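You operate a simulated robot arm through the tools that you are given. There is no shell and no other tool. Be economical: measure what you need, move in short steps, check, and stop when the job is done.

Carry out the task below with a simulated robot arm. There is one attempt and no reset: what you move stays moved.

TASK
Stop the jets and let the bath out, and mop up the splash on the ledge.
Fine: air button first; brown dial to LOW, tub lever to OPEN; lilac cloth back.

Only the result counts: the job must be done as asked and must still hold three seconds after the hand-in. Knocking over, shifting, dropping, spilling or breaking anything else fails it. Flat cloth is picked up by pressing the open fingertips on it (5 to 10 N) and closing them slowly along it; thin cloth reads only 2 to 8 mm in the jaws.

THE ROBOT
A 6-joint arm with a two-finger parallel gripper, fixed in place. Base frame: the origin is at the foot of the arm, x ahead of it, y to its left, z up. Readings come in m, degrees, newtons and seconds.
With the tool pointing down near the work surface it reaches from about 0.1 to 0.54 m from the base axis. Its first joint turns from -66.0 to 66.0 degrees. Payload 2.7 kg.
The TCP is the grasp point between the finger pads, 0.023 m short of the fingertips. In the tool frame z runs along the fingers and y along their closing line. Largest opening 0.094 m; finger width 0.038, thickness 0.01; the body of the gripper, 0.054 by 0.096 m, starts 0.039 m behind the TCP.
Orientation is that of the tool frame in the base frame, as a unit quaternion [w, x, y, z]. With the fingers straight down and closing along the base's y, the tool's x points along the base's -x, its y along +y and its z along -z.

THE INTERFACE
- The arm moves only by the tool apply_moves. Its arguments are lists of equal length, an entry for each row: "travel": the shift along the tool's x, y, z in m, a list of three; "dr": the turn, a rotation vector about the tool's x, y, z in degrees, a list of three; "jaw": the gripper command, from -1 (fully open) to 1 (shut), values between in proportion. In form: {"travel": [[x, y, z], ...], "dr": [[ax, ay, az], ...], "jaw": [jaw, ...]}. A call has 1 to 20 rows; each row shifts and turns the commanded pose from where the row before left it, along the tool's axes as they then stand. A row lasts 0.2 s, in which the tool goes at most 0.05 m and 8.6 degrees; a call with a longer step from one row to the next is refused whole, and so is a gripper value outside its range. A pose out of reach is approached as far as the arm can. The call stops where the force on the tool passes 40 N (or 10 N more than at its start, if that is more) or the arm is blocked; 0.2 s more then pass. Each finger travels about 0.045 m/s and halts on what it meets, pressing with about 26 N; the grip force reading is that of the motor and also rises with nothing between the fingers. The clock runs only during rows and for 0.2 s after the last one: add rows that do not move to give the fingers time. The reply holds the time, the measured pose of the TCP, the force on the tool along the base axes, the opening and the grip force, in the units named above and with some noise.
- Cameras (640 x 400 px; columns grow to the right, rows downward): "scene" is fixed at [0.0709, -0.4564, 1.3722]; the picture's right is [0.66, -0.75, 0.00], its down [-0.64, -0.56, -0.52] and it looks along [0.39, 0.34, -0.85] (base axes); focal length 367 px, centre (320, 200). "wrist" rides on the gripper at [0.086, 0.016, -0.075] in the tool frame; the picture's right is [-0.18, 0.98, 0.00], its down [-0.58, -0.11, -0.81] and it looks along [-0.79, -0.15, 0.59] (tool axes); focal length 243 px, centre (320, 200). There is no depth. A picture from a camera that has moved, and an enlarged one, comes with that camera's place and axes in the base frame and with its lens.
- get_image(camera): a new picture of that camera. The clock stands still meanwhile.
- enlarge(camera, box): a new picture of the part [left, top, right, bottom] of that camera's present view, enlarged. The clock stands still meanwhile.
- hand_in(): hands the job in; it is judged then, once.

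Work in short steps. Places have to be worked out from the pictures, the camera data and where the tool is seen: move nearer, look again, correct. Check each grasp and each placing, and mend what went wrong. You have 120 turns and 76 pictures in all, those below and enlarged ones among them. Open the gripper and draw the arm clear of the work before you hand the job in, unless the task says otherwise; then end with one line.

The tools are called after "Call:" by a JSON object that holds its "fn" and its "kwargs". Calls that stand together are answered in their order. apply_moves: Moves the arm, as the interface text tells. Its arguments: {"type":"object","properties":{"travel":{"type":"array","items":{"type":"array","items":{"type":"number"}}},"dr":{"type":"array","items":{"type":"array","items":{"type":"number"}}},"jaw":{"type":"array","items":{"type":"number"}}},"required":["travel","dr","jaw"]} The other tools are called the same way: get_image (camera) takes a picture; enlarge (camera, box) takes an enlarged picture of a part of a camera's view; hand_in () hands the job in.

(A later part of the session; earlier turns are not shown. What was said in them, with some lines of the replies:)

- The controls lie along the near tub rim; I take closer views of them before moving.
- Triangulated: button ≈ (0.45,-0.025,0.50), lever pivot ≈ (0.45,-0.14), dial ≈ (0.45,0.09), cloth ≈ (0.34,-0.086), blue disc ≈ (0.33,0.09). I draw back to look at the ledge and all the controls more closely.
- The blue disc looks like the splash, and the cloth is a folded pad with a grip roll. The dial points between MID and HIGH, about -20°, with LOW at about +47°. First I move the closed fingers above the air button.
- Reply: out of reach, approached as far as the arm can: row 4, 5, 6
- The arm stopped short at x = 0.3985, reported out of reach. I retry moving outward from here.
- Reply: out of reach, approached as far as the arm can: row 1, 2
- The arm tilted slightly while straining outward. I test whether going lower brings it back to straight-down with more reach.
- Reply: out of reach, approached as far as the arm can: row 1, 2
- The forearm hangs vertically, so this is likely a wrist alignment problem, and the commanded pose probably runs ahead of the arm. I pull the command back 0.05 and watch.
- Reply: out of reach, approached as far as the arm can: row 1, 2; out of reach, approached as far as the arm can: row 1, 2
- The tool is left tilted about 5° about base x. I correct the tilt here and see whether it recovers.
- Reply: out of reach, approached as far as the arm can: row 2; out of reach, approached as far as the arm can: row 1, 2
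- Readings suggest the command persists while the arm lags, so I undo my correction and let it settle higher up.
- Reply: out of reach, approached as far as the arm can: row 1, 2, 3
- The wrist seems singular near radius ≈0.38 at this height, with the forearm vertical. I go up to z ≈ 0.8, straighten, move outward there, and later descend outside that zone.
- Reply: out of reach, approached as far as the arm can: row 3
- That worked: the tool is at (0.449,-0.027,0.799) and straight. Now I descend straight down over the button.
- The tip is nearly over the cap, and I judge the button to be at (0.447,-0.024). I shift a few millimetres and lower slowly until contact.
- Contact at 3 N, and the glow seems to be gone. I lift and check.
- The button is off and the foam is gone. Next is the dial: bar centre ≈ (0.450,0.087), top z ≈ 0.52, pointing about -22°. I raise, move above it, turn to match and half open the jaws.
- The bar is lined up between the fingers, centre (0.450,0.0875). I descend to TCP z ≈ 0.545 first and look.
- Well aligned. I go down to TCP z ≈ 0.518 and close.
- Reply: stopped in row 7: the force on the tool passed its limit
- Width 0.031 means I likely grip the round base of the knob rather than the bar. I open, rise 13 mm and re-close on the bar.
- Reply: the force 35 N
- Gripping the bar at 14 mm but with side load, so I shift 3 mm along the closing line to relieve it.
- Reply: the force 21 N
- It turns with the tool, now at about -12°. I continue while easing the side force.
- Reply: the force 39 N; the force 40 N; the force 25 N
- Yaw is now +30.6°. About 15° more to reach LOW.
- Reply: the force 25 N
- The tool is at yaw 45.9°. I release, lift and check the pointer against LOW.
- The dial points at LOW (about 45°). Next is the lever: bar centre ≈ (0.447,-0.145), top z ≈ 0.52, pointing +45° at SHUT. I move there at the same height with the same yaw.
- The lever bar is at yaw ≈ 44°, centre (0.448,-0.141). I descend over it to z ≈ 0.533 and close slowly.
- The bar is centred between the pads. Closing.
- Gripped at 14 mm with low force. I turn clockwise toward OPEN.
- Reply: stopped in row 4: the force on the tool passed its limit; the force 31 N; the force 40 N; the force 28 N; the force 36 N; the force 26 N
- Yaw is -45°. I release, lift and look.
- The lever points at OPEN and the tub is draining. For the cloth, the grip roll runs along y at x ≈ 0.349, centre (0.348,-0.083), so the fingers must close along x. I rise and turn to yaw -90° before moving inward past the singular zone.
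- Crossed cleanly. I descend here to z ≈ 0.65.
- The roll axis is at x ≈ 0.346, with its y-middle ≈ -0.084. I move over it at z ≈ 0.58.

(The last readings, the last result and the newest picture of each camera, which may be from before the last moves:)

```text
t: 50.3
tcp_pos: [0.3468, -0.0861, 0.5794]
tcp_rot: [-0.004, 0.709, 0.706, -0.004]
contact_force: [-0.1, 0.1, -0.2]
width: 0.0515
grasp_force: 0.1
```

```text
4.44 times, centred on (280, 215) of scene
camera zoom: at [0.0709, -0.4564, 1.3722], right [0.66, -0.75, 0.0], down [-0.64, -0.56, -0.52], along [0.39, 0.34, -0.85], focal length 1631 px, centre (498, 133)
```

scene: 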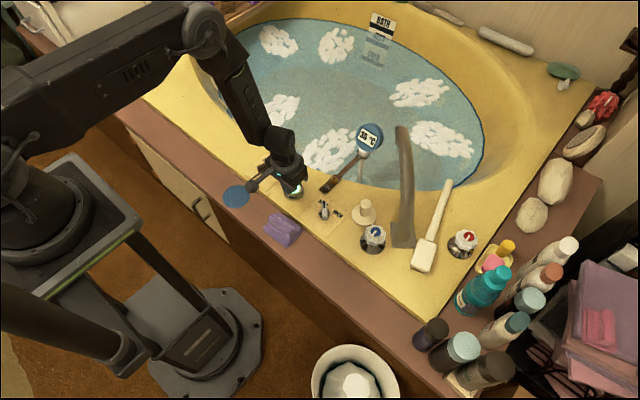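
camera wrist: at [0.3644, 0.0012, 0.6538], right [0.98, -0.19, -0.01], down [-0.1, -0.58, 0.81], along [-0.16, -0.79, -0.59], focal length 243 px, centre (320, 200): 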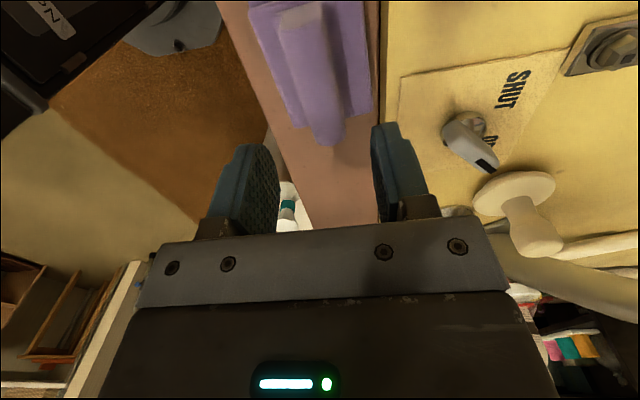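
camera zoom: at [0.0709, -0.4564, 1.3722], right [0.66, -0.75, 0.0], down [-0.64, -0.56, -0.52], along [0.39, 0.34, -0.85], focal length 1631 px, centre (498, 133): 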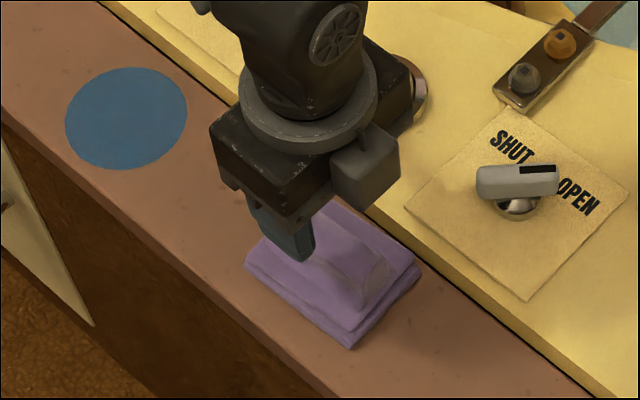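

Roll centre from this view ≈ (0.344,-0.08). I nudge and descend slowly, watching force.

Call:
{"fn": "apply_moves", "kwargs": {"travel": [[0.003, -0.0025, 0.012], [0, 0, 0.012], [0, 0, 0.01], [0, 0, 0.006], [0, 0, 0.006], [0, 0, 0]], "dr": [[0, 0, 0], [0, 0, 0], [0, 0, 0], [0, 0, 0], [0, 0, 0], [0, 0, 0]], "jaw": [-0.1, -0.1, -0.1, -0.1, -0.1, -0.1]}}

Call:
{"fn": "enlarge", "kwargs": {"camera": "scene", "box": [240, 190, 320, 250]}}

Call:
{"fn": "get_image", "kwargs": {"camera": "wrist"}}

```text
t: 51.7
tcp_pos: [0.3432, -0.0823, 0.5328]
tcp_rot: [-0.005, 0.708, 0.706, -0.003]
contact_force: [0.1, 0.2, -0.3]
width: 0.0517
grasp_force: 0.1
```

```text
6.67 times, centred on (280, 220) of scene
camera zoom: at [0.0709, -0.4564, 1.3722], right [0.66, -0.75, 0.0], down [-0.64, -0.56, -0.52], along [0.39, 0.34, -0.85], focal length 2447 px, centre (587, 67)
```

zoom: 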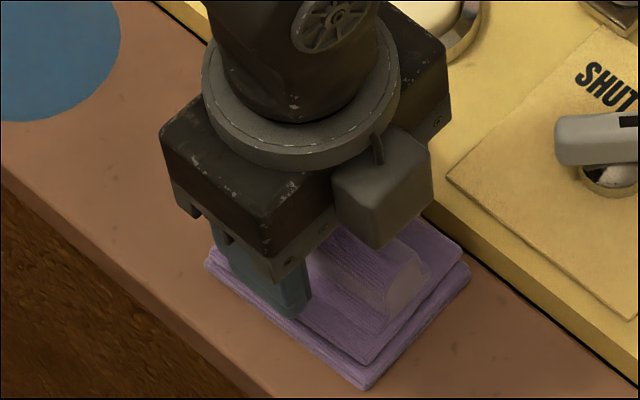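

```text
41 pictures are left
camera wrist: at [0.3602, 0.0045, 0.6064], right [0.98, -0.19, -0.01], down [-0.1, -0.58, 0.81], along [-0.16, -0.79, -0.59], focal length 243 px, centre (320, 200)
```

wrist: 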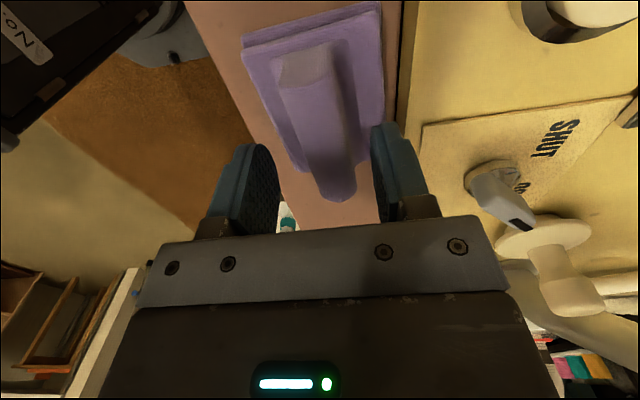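

Call:
{"fn": "apply_moves", "kwargs": {"travel": [[0, 0, 0.005], [0, 0, 0.004], [0, 0, 0.003], [0, 0, 0.002], [0, 0, 0]], "dr": [[0, 0, 0], [0, 0, 0], [0, 0, 0], [0, 0, 0], [0, 0, 0]], "jaw": [-0.1, -0.1, -0.1, -0.1, -0.1]}}

```text
t: 52.9
tcp_pos: [0.3434, -0.0811, 0.5181]
tcp_rot: [-0.003, 0.708, 0.707, -0.004]
contact_force: [0.8, 0.9, 0.3]
width: 0.0519
grasp_force: 0.1
```

Tips are at z ≈ 0.495 with no contact. I close on the roll.

Call:
{"fn": "apply_moves", "kwargs": {"travel": [[0, 0, 0], [0, 0, 0], [0, 0, 0], [0, 0, 0], [0, 0, 0], [0, 0, 0]], "dr": [[0, 0, 0], [0, 0, 0], [0, 0, 0], [0, 0, 0], [0, 0, 0], [0, 0, 0]], "jaw": [0.2, 0.4, 0.6, 0.8, 1, 1]}}

Call:
{"fn": "get_image", "kwargs": {"camera": "wrist"}}

```text
t: 54.3
tcp_pos: [0.345, -0.0822, 0.5188]
tcp_rot: [-0.004, 0.707, 0.707, -0.003]
contact_force: [-0.3, 0.3, 2.3]
width: 0.0232
grasp_force: 25.7
```

```text
40 pictures are left
camera wrist: at [0.361, 0.0052, 0.5923], right [0.98, -0.19, -0.01], down [-0.1, -0.58, 0.81], along [-0.16, -0.79, -0.59], focal length 243 px, centre (320, 200)
```

wrist: 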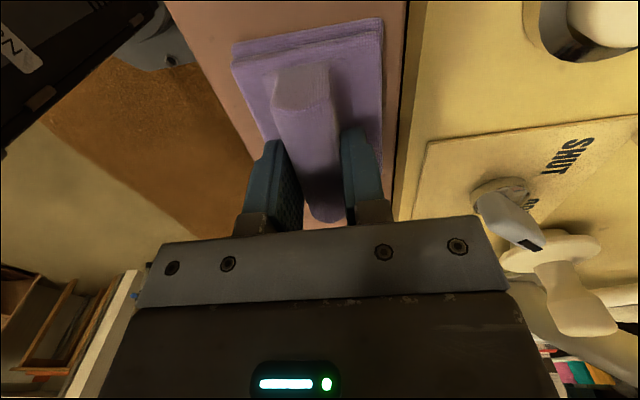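

Grip holds at 23 mm. I lift 3 cm and verify the cloth comes along.

Call:
{"fn": "apply_moves", "kwargs": {"travel": [[0, 0, -0.01], [0, 0, -0.01], [0, 0, -0.02], [0, 0, 0]], "dr": [[0, 0, 0], [0, 0, 0], [0, 0, 0], [0, 0, 0]], "jaw": [1, 1, 1, 1]}}

Call:
{"fn": "enlarge", "kwargs": {"camera": "scene", "box": [200, 160, 340, 260]}}

```text
t: 55.3
tcp_pos: [0.3433, -0.0813, 0.5592]
tcp_rot: [-0.004, 0.708, 0.707, -0.003]
contact_force: [0.1, 0.4, 0.0]
width: 0.0234
grasp_force: 26.1
```

```text
4.00 times, centred on (270, 210) of scene
camera zoom: at [0.0709, -0.4564, 1.3722], right [0.66, -0.75, 0.0], down [-0.64, -0.56, -0.52], along [0.39, 0.34, -0.85], focal length 1468 px, centre (520, 160)
```

zoom: 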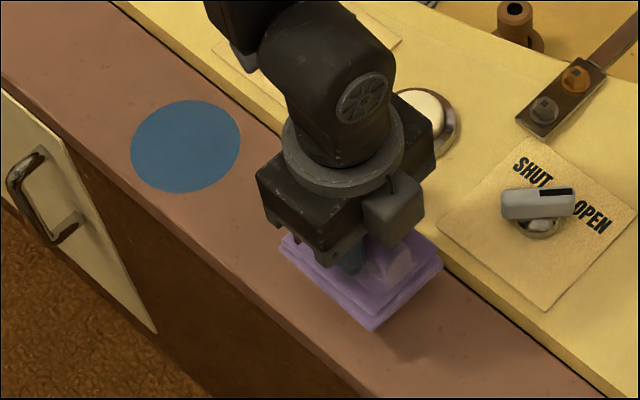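

The cloth is held flat. I carry it over the splash at (0.333,0.094).

Call:
{"fn": "apply_moves", "kwargs": {"travel": [[0.03, -0.002, 0], [0.03, -0.002, 0], [0.03, -0.002, 0], [0.03, -0.002, 0], [0.03, -0.002, 0], [0.026, -0.001, 0], [0, 0, 0]], "dr": [[0, 0, 0], [0, 0, 0], [0, 0, 0], [0, 0, 0], [0, 0, 0], [0, 0, 0], [0, 0, 0]], "jaw": [1, 1, 1, 1, 1, 1, 1]}}

Call:
{"fn": "get_image", "kwargs": {"camera": "wrist"}}

Call:
{"fn": "enlarge", "kwargs": {"camera": "scene", "box": [180, 140, 300, 230]}}

```text
t: 56.9
tcp_pos: [0.3325, 0.0944, 0.5602]
tcp_rot: [-0.002, 0.708, 0.706, -0.005]
contact_force: [0.4, 0.0, -0.2]
width: 0.0234
grasp_force: 26.1
```

```text
38 pictures are left
camera wrist: at [0.3498, 0.1809, 0.6333], right [0.98, -0.19, -0.01], down [-0.1, -0.58, 0.81], along [-0.16, -0.79, -0.59], focal length 243 px, centre (320, 200)
```

wrist: 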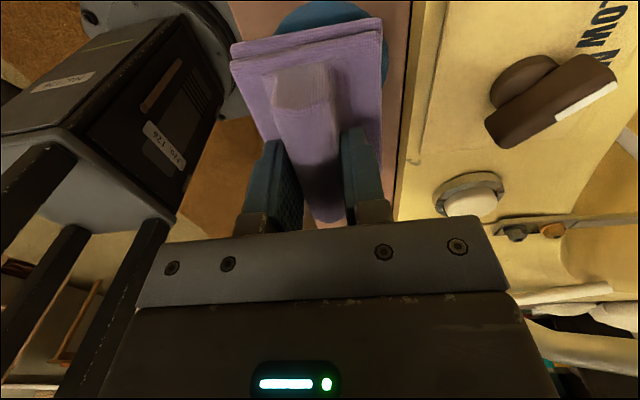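

```text
4.44 times, centred on (240, 185) of scene
camera zoom: at [0.0709, -0.4563, 1.3722], right [0.66, -0.75, 0.0], down [-0.64, -0.56, -0.52], along [0.39, 0.34, -0.85], focal length 1631 px, centre (676, 267)
```

zoom: 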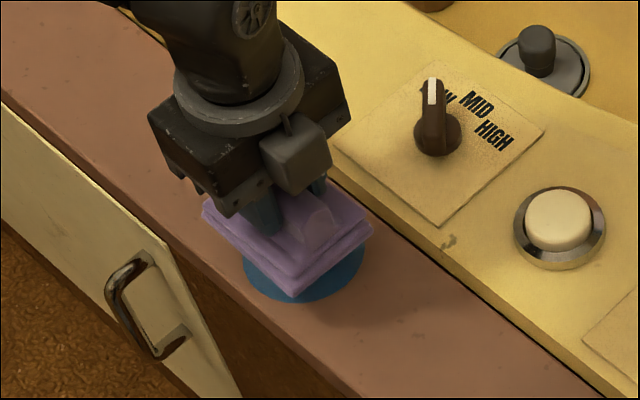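

Above the splash. I lower until light contact.

Call:
{"fn": "apply_moves", "kwargs": {"travel": [[0, 0, 0.015], [0, 0, 0.015], [0, 0, 0.008], [0, 0, 0.003], [0, 0, 0]], "dr": [[0, 0, 0], [0, 0, 0], [0, 0, 0], [0, 0, 0], [0, 0, 0]], "jaw": [1, 1, 1, 1, 1]}}

```text
t: 58.1
tcp_pos: [0.3335, 0.0932, 0.5187]
tcp_rot: [-0.003, 0.708, 0.706, -0.005]
contact_force: [-7.3, -0.1, 20.3]
width: 0.0234
grasp_force: 26.3
```

Contact 20 N, a little firm. I ease up 1 mm and wipe in a small raster.

Call:
{"fn": "apply_moves", "kwargs": {"travel": [[0, 0, -0.001], [0.012, 0, 0], [0.012, 0, 0], [0, 0.01, 0], [-0.012, 0, 0], [-0.012, 0, 0], [-0.012, 0, 0], [-0.012, 0, 0], [0, -0.01, 0], [0, -0.01, 0], [0.012, 0, 0], [0.012, 0, 0], [0.012, 0, 0], [0.012, 0, 0], [0, 0.01, 0], [-0.012, 0, 0], [-0.012, 0, 0], [0, 0, 0]], "dr": [[0, 0, 0], [0, 0, 0], [0, 0, 0], [0, 0, 0], [0, 0, 0], [0, 0, 0], [0, 0, 0], [0, 0, 0], [0, 0, 0], [0, 0, 0], [0, 0, 0], [0, 0, 0], [0, 0, 0], [0, 0, 0], [0, 0, 0], [0, 0, 0], [0, 0, 0], [0, 0, 0]], "jaw": [1, 1, 1, 1, 1, 1, 1, 1, 1, 1, 1, 1, 1, 1, 1, 1, 1, 1]}}

Call:
{"fn": "enlarge", "kwargs": {"camera": "scene", "box": [180, 140, 300, 230]}}

```text
t: 61.9
tcp_pos: [0.3344, 0.0939, 0.5174]
tcp_rot: [-0.002, 0.708, 0.707, -0.004]
contact_force: [0.2, 2.4, 7.5]
width: 0.0232
grasp_force: 25.8
```

```text
4.44 times, centred on (240, 185) of scene
camera zoom: at [0.0708, -0.4563, 1.3722], right [0.66, -0.75, 0.0], down [-0.64, -0.56, -0.52], along [0.39, 0.34, -0.85], focal length 1631 px, centre (676, 267)
```

zoom: 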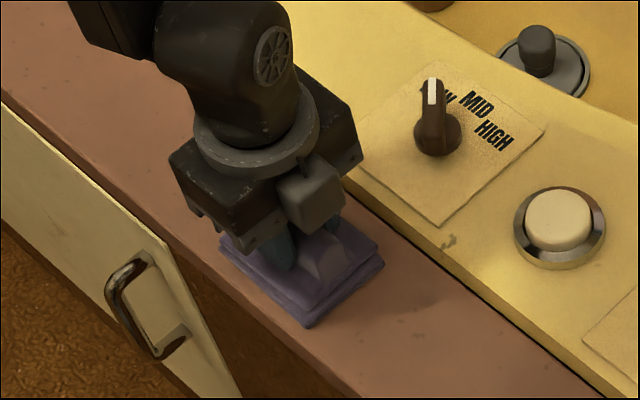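

The pad hides the spot and no blue shows around it; the cloth looks damp. I lift and check underneath.

Call:
{"fn": "apply_moves", "kwargs": {"travel": [[0, 0, -0.015], [0, 0, -0.025], [-0.03, 0.002, 0], [-0.03, 0.002, 0], [-0.03, 0.002, 0], [0, 0, 0]], "dr": [[0, 0, 0], [0, 0, 0], [0, 0, 0], [0, 0, 0], [0, 0, 0], [0, 0, 0]], "jaw": [1, 1, 1, 1, 1, 1]}}

Call:
{"fn": "enlarge", "kwargs": {"camera": "scene", "box": [180, 140, 320, 240]}}

```text
t: 63.3
tcp_pos: [0.3411, 0.0032, 0.5581]
tcp_rot: [-0.003, 0.708, 0.707, -0.004]
contact_force: [-0.7, -0.5, 0.2]
width: 0.0234
grasp_force: 26.4
```

```text
4.00 times, centred on (250, 190) of scene
camera zoom: at [0.0709, -0.4564, 1.3722], right [0.66, -0.75, 0.0], down [-0.64, -0.56, -0.52], along [0.39, 0.34, -0.85], focal length 1468 px, centre (600, 240)
```

zoom: 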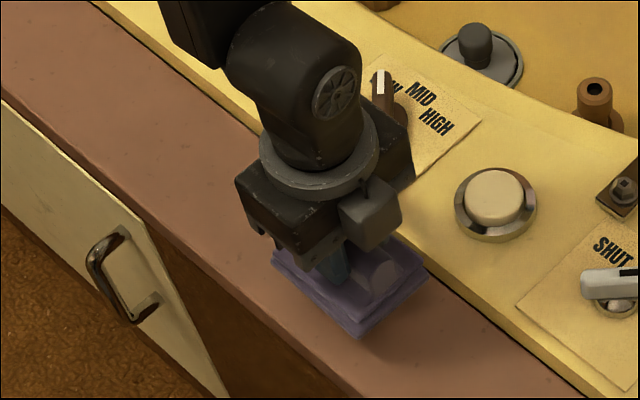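

The splash is gone. I carry the cloth back to its original spot (TCP 0.344,-0.082) and set it down.

Call:
{"fn": "apply_moves", "kwargs": {"travel": [[-0.03, 0.001, 0], [-0.03, 0.001, 0], [-0.0252, 0.001, 0], [0, 0, 0.015], [0, 0, 0.015], [0, 0, 0.008], [0, 0, 0]], "dr": [[0, 0, 0], [0, 0, 0], [0, 0, 0], [0, 0, 0], [0, 0, 0], [0, 0, 0], [0, 0, 0]], "jaw": [1, 1, 1, 1, 1, 1, 1]}}

Call:
{"fn": "enlarge", "kwargs": {"camera": "scene", "box": [240, 190, 320, 250]}}

```text
t: 64.9
tcp_pos: [0.3422, -0.0828, 0.5205]
tcp_rot: [-0.004, 0.708, 0.706, -0.003]
contact_force: [0.2, 0.3, 0.0]
width: 0.0231
grasp_force: 25.9
```

```text
6.67 times, centred on (280, 220) of scene
camera zoom: at [0.0709, -0.4564, 1.3722], right [0.66, -0.75, 0.0], down [-0.64, -0.56, -0.52], along [0.39, 0.34, -0.85], focal length 2447 px, centre (587, 67)
```

zoom: 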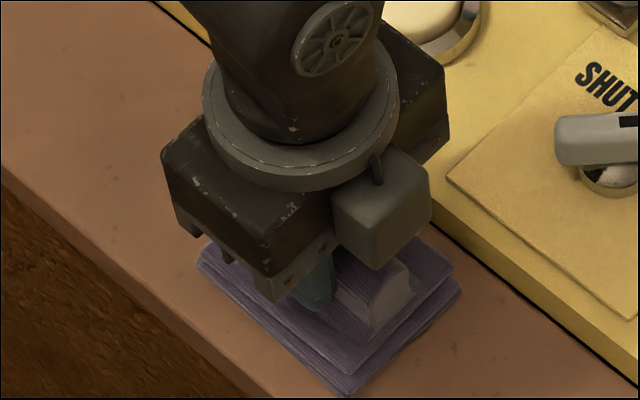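

Compared with before, the pad sits about 7 mm toward -x. I shift +6 mm in x, touch down and recheck.

Call:
{"fn": "apply_moves", "kwargs": {"travel": [[0, 0.006, 0], [0, 0, 0.0015], [0, 0, 0]], "dr": [[0, 0, 0], [0, 0, 0], [0, 0, 0]], "jaw": [1, 1, 1]}}

Call:
{"fn": "enlarge", "kwargs": {"camera": "scene", "box": [240, 190, 320, 250]}}

```text
t: 65.7
tcp_pos: [0.3473, -0.0834, 0.5187]
tcp_rot: [-0.003, 0.707, 0.707, -0.004]
contact_force: [-0.2, -0.8, -0.1]
width: 0.0235
grasp_force: 25.9
```

```text
6.67 times, centred on (280, 220) of scene
camera zoom: at [0.0709, -0.4564, 1.3722], right [0.66, -0.75, 0.0], down [-0.64, -0.56, -0.52], along [0.39, 0.34, -0.85], focal length 2447 px, centre (587, 67)
```

zoom: 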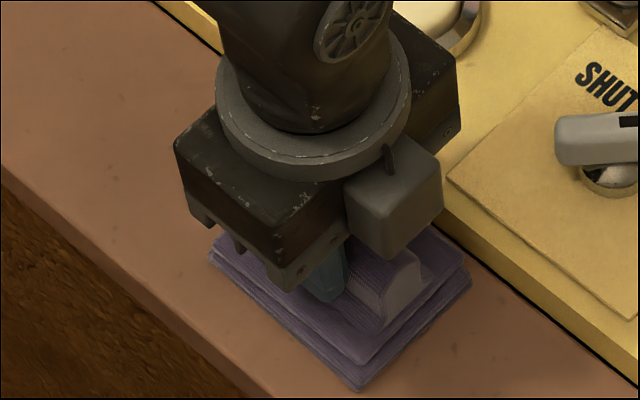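

Position matches now, but the cloth is turned about 4° clockwise. I rotate it back, then lower to touch.

Call:
{"fn": "apply_moves", "kwargs": {"travel": [[0, 0, 0], [0, 0, 0.001], [0, 0, 0]], "dr": [[0, 0, -4], [0, 0, 0], [0, 0, 0]], "jaw": [1, 1, 1]}}

Call:
{"fn": "enlarge", "kwargs": {"camera": "scene", "box": [240, 190, 320, 250]}}

```text
t: 66.5
tcp_pos: [0.3472, -0.0834, 0.5177]
tcp_rot: [-0.004, 0.683, 0.73, -0.004]
contact_force: [-4.7, 1.2, 16.4]
width: 0.0235
grasp_force: 26.3
```

```text
6.67 times, centred on (280, 220) of scene
camera zoom: at [0.0707, -0.4563, 1.3723], right [0.66, -0.75, 0.0], down [-0.64, -0.56, -0.52], along [0.39, 0.34, -0.85], focal length 2447 px, centre (587, 67)
```

zoom: 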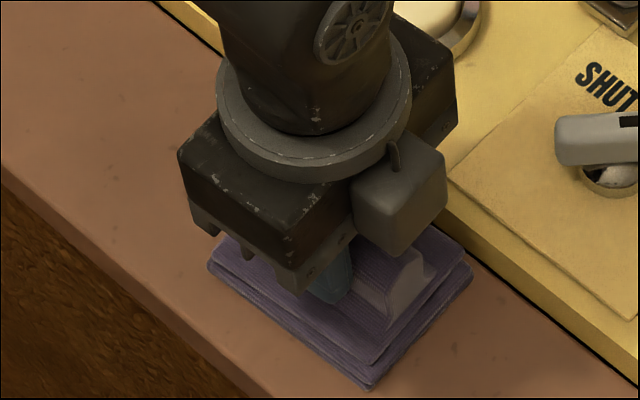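

Corners now match the original closely: (205,265), (367,388), (470,268). I release slowly to a modest opening, rise straight up and check.

Call:
{"fn": "apply_moves", "kwargs": {"travel": [[0, 0, -0.0005], [0, 0, 0], [0, 0, 0], [0, 0, 0], [0, 0, -0.01], [0, 0, -0.02], [0, 0, -0.03], [0, 0, -0.03], [0, 0, 0]], "dr": [[0, 0, 0], [0, 0, 0], [0, 0, 0], [0, 0, 0], [0, 0, 0], [0, 0, 0], [0, 0, 0], [0, 0, 0], [0, 0, 0]], "jaw": [0.4, 0.2, 0, -0.1, -0.1, -0.1, -0.1, -0.1, -0.1]}}

Call:
{"fn": "enlarge", "kwargs": {"camera": "scene", "box": [240, 190, 320, 250]}}

```text
t: 68.5
tcp_pos: [0.3493, -0.0831, 0.6081]
tcp_rot: [-0.003, 0.683, 0.73, -0.004]
contact_force: [0.3, -0.4, -0.5]
width: 0.0515
grasp_force: 0.1
```

```text
6.67 times, centred on (280, 220) of scene
camera zoom: at [0.0709, -0.4564, 1.3722], right [0.66, -0.75, 0.0], down [-0.64, -0.56, -0.52], along [0.39, 0.34, -0.85], focal length 2447 px, centre (587, 67)
```

zoom: 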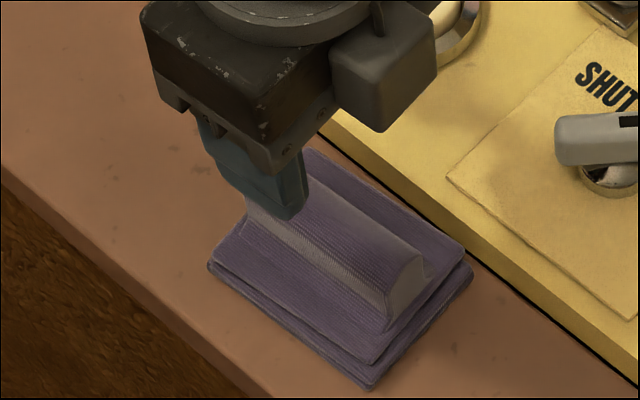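

The cloth is back in place. I open fully, draw the arm up and back, and check everything.

Call:
{"fn": "apply_moves", "kwargs": {"travel": [[0, -0.01, -0.04], [0, -0.02, -0.04], [0, -0.03, -0.03], [0, -0.03, -0.02], [0, 0, 0]], "dr": [[0, 0, 0], [0, 0, 0], [0, 0, 0], [0, 0, 0], [0, 0, 0]], "jaw": [-1, -1, -1, -1, -1]}}

Call:
{"fn": "get_image", "kwargs": {"camera": "scene"}}

Call:
{"fn": "enlarge", "kwargs": {"camera": "scene", "box": [200, 140, 360, 260]}}

```text
t: 69.7
tcp_pos: [0.2601, -0.0854, 0.7406]
tcp_rot: [-0.002, 0.683, 0.731, -0.005]
contact_force: [0.6, 0.6, -0.7]
width: 0.0939
grasp_force: 0.2
```

```text
30 pictures are left
```

scene: 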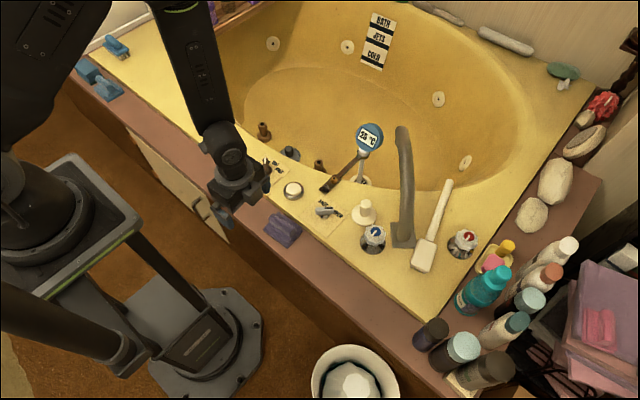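

```text
3.33 times, centred on (280, 200) of scene
camera zoom: at [0.0709, -0.4564, 1.3722], right [0.66, -0.75, 0.0], down [-0.64, -0.56, -0.52], along [0.39, 0.34, -0.85], focal length 1224 px, centre (453, 200)
```

zoom: 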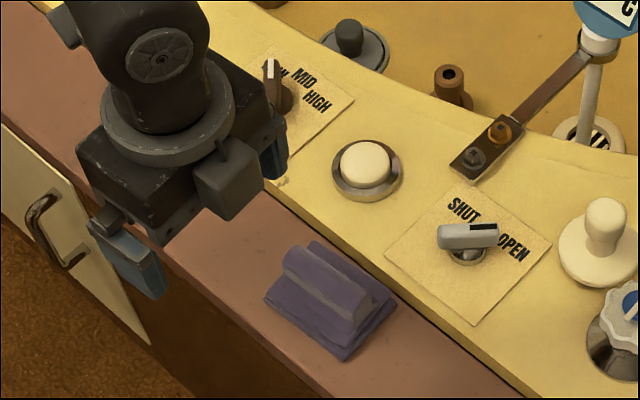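

The bath is empty, the jets are off, the dial is at LOW, the lever is at OPEN, the splash is gone, and the cloth is back on its spot. I hand in.

Call:
{"fn": "hand_in", "kwargs": {}}

```text
The job is handed in.
```

The job is handed in: I pressed the air button first and the jets stopped, set the brown dial to LOW and the tub lever to OPEN so the bath drained, and mopped the splash before putting the lilac cloth back in its place.
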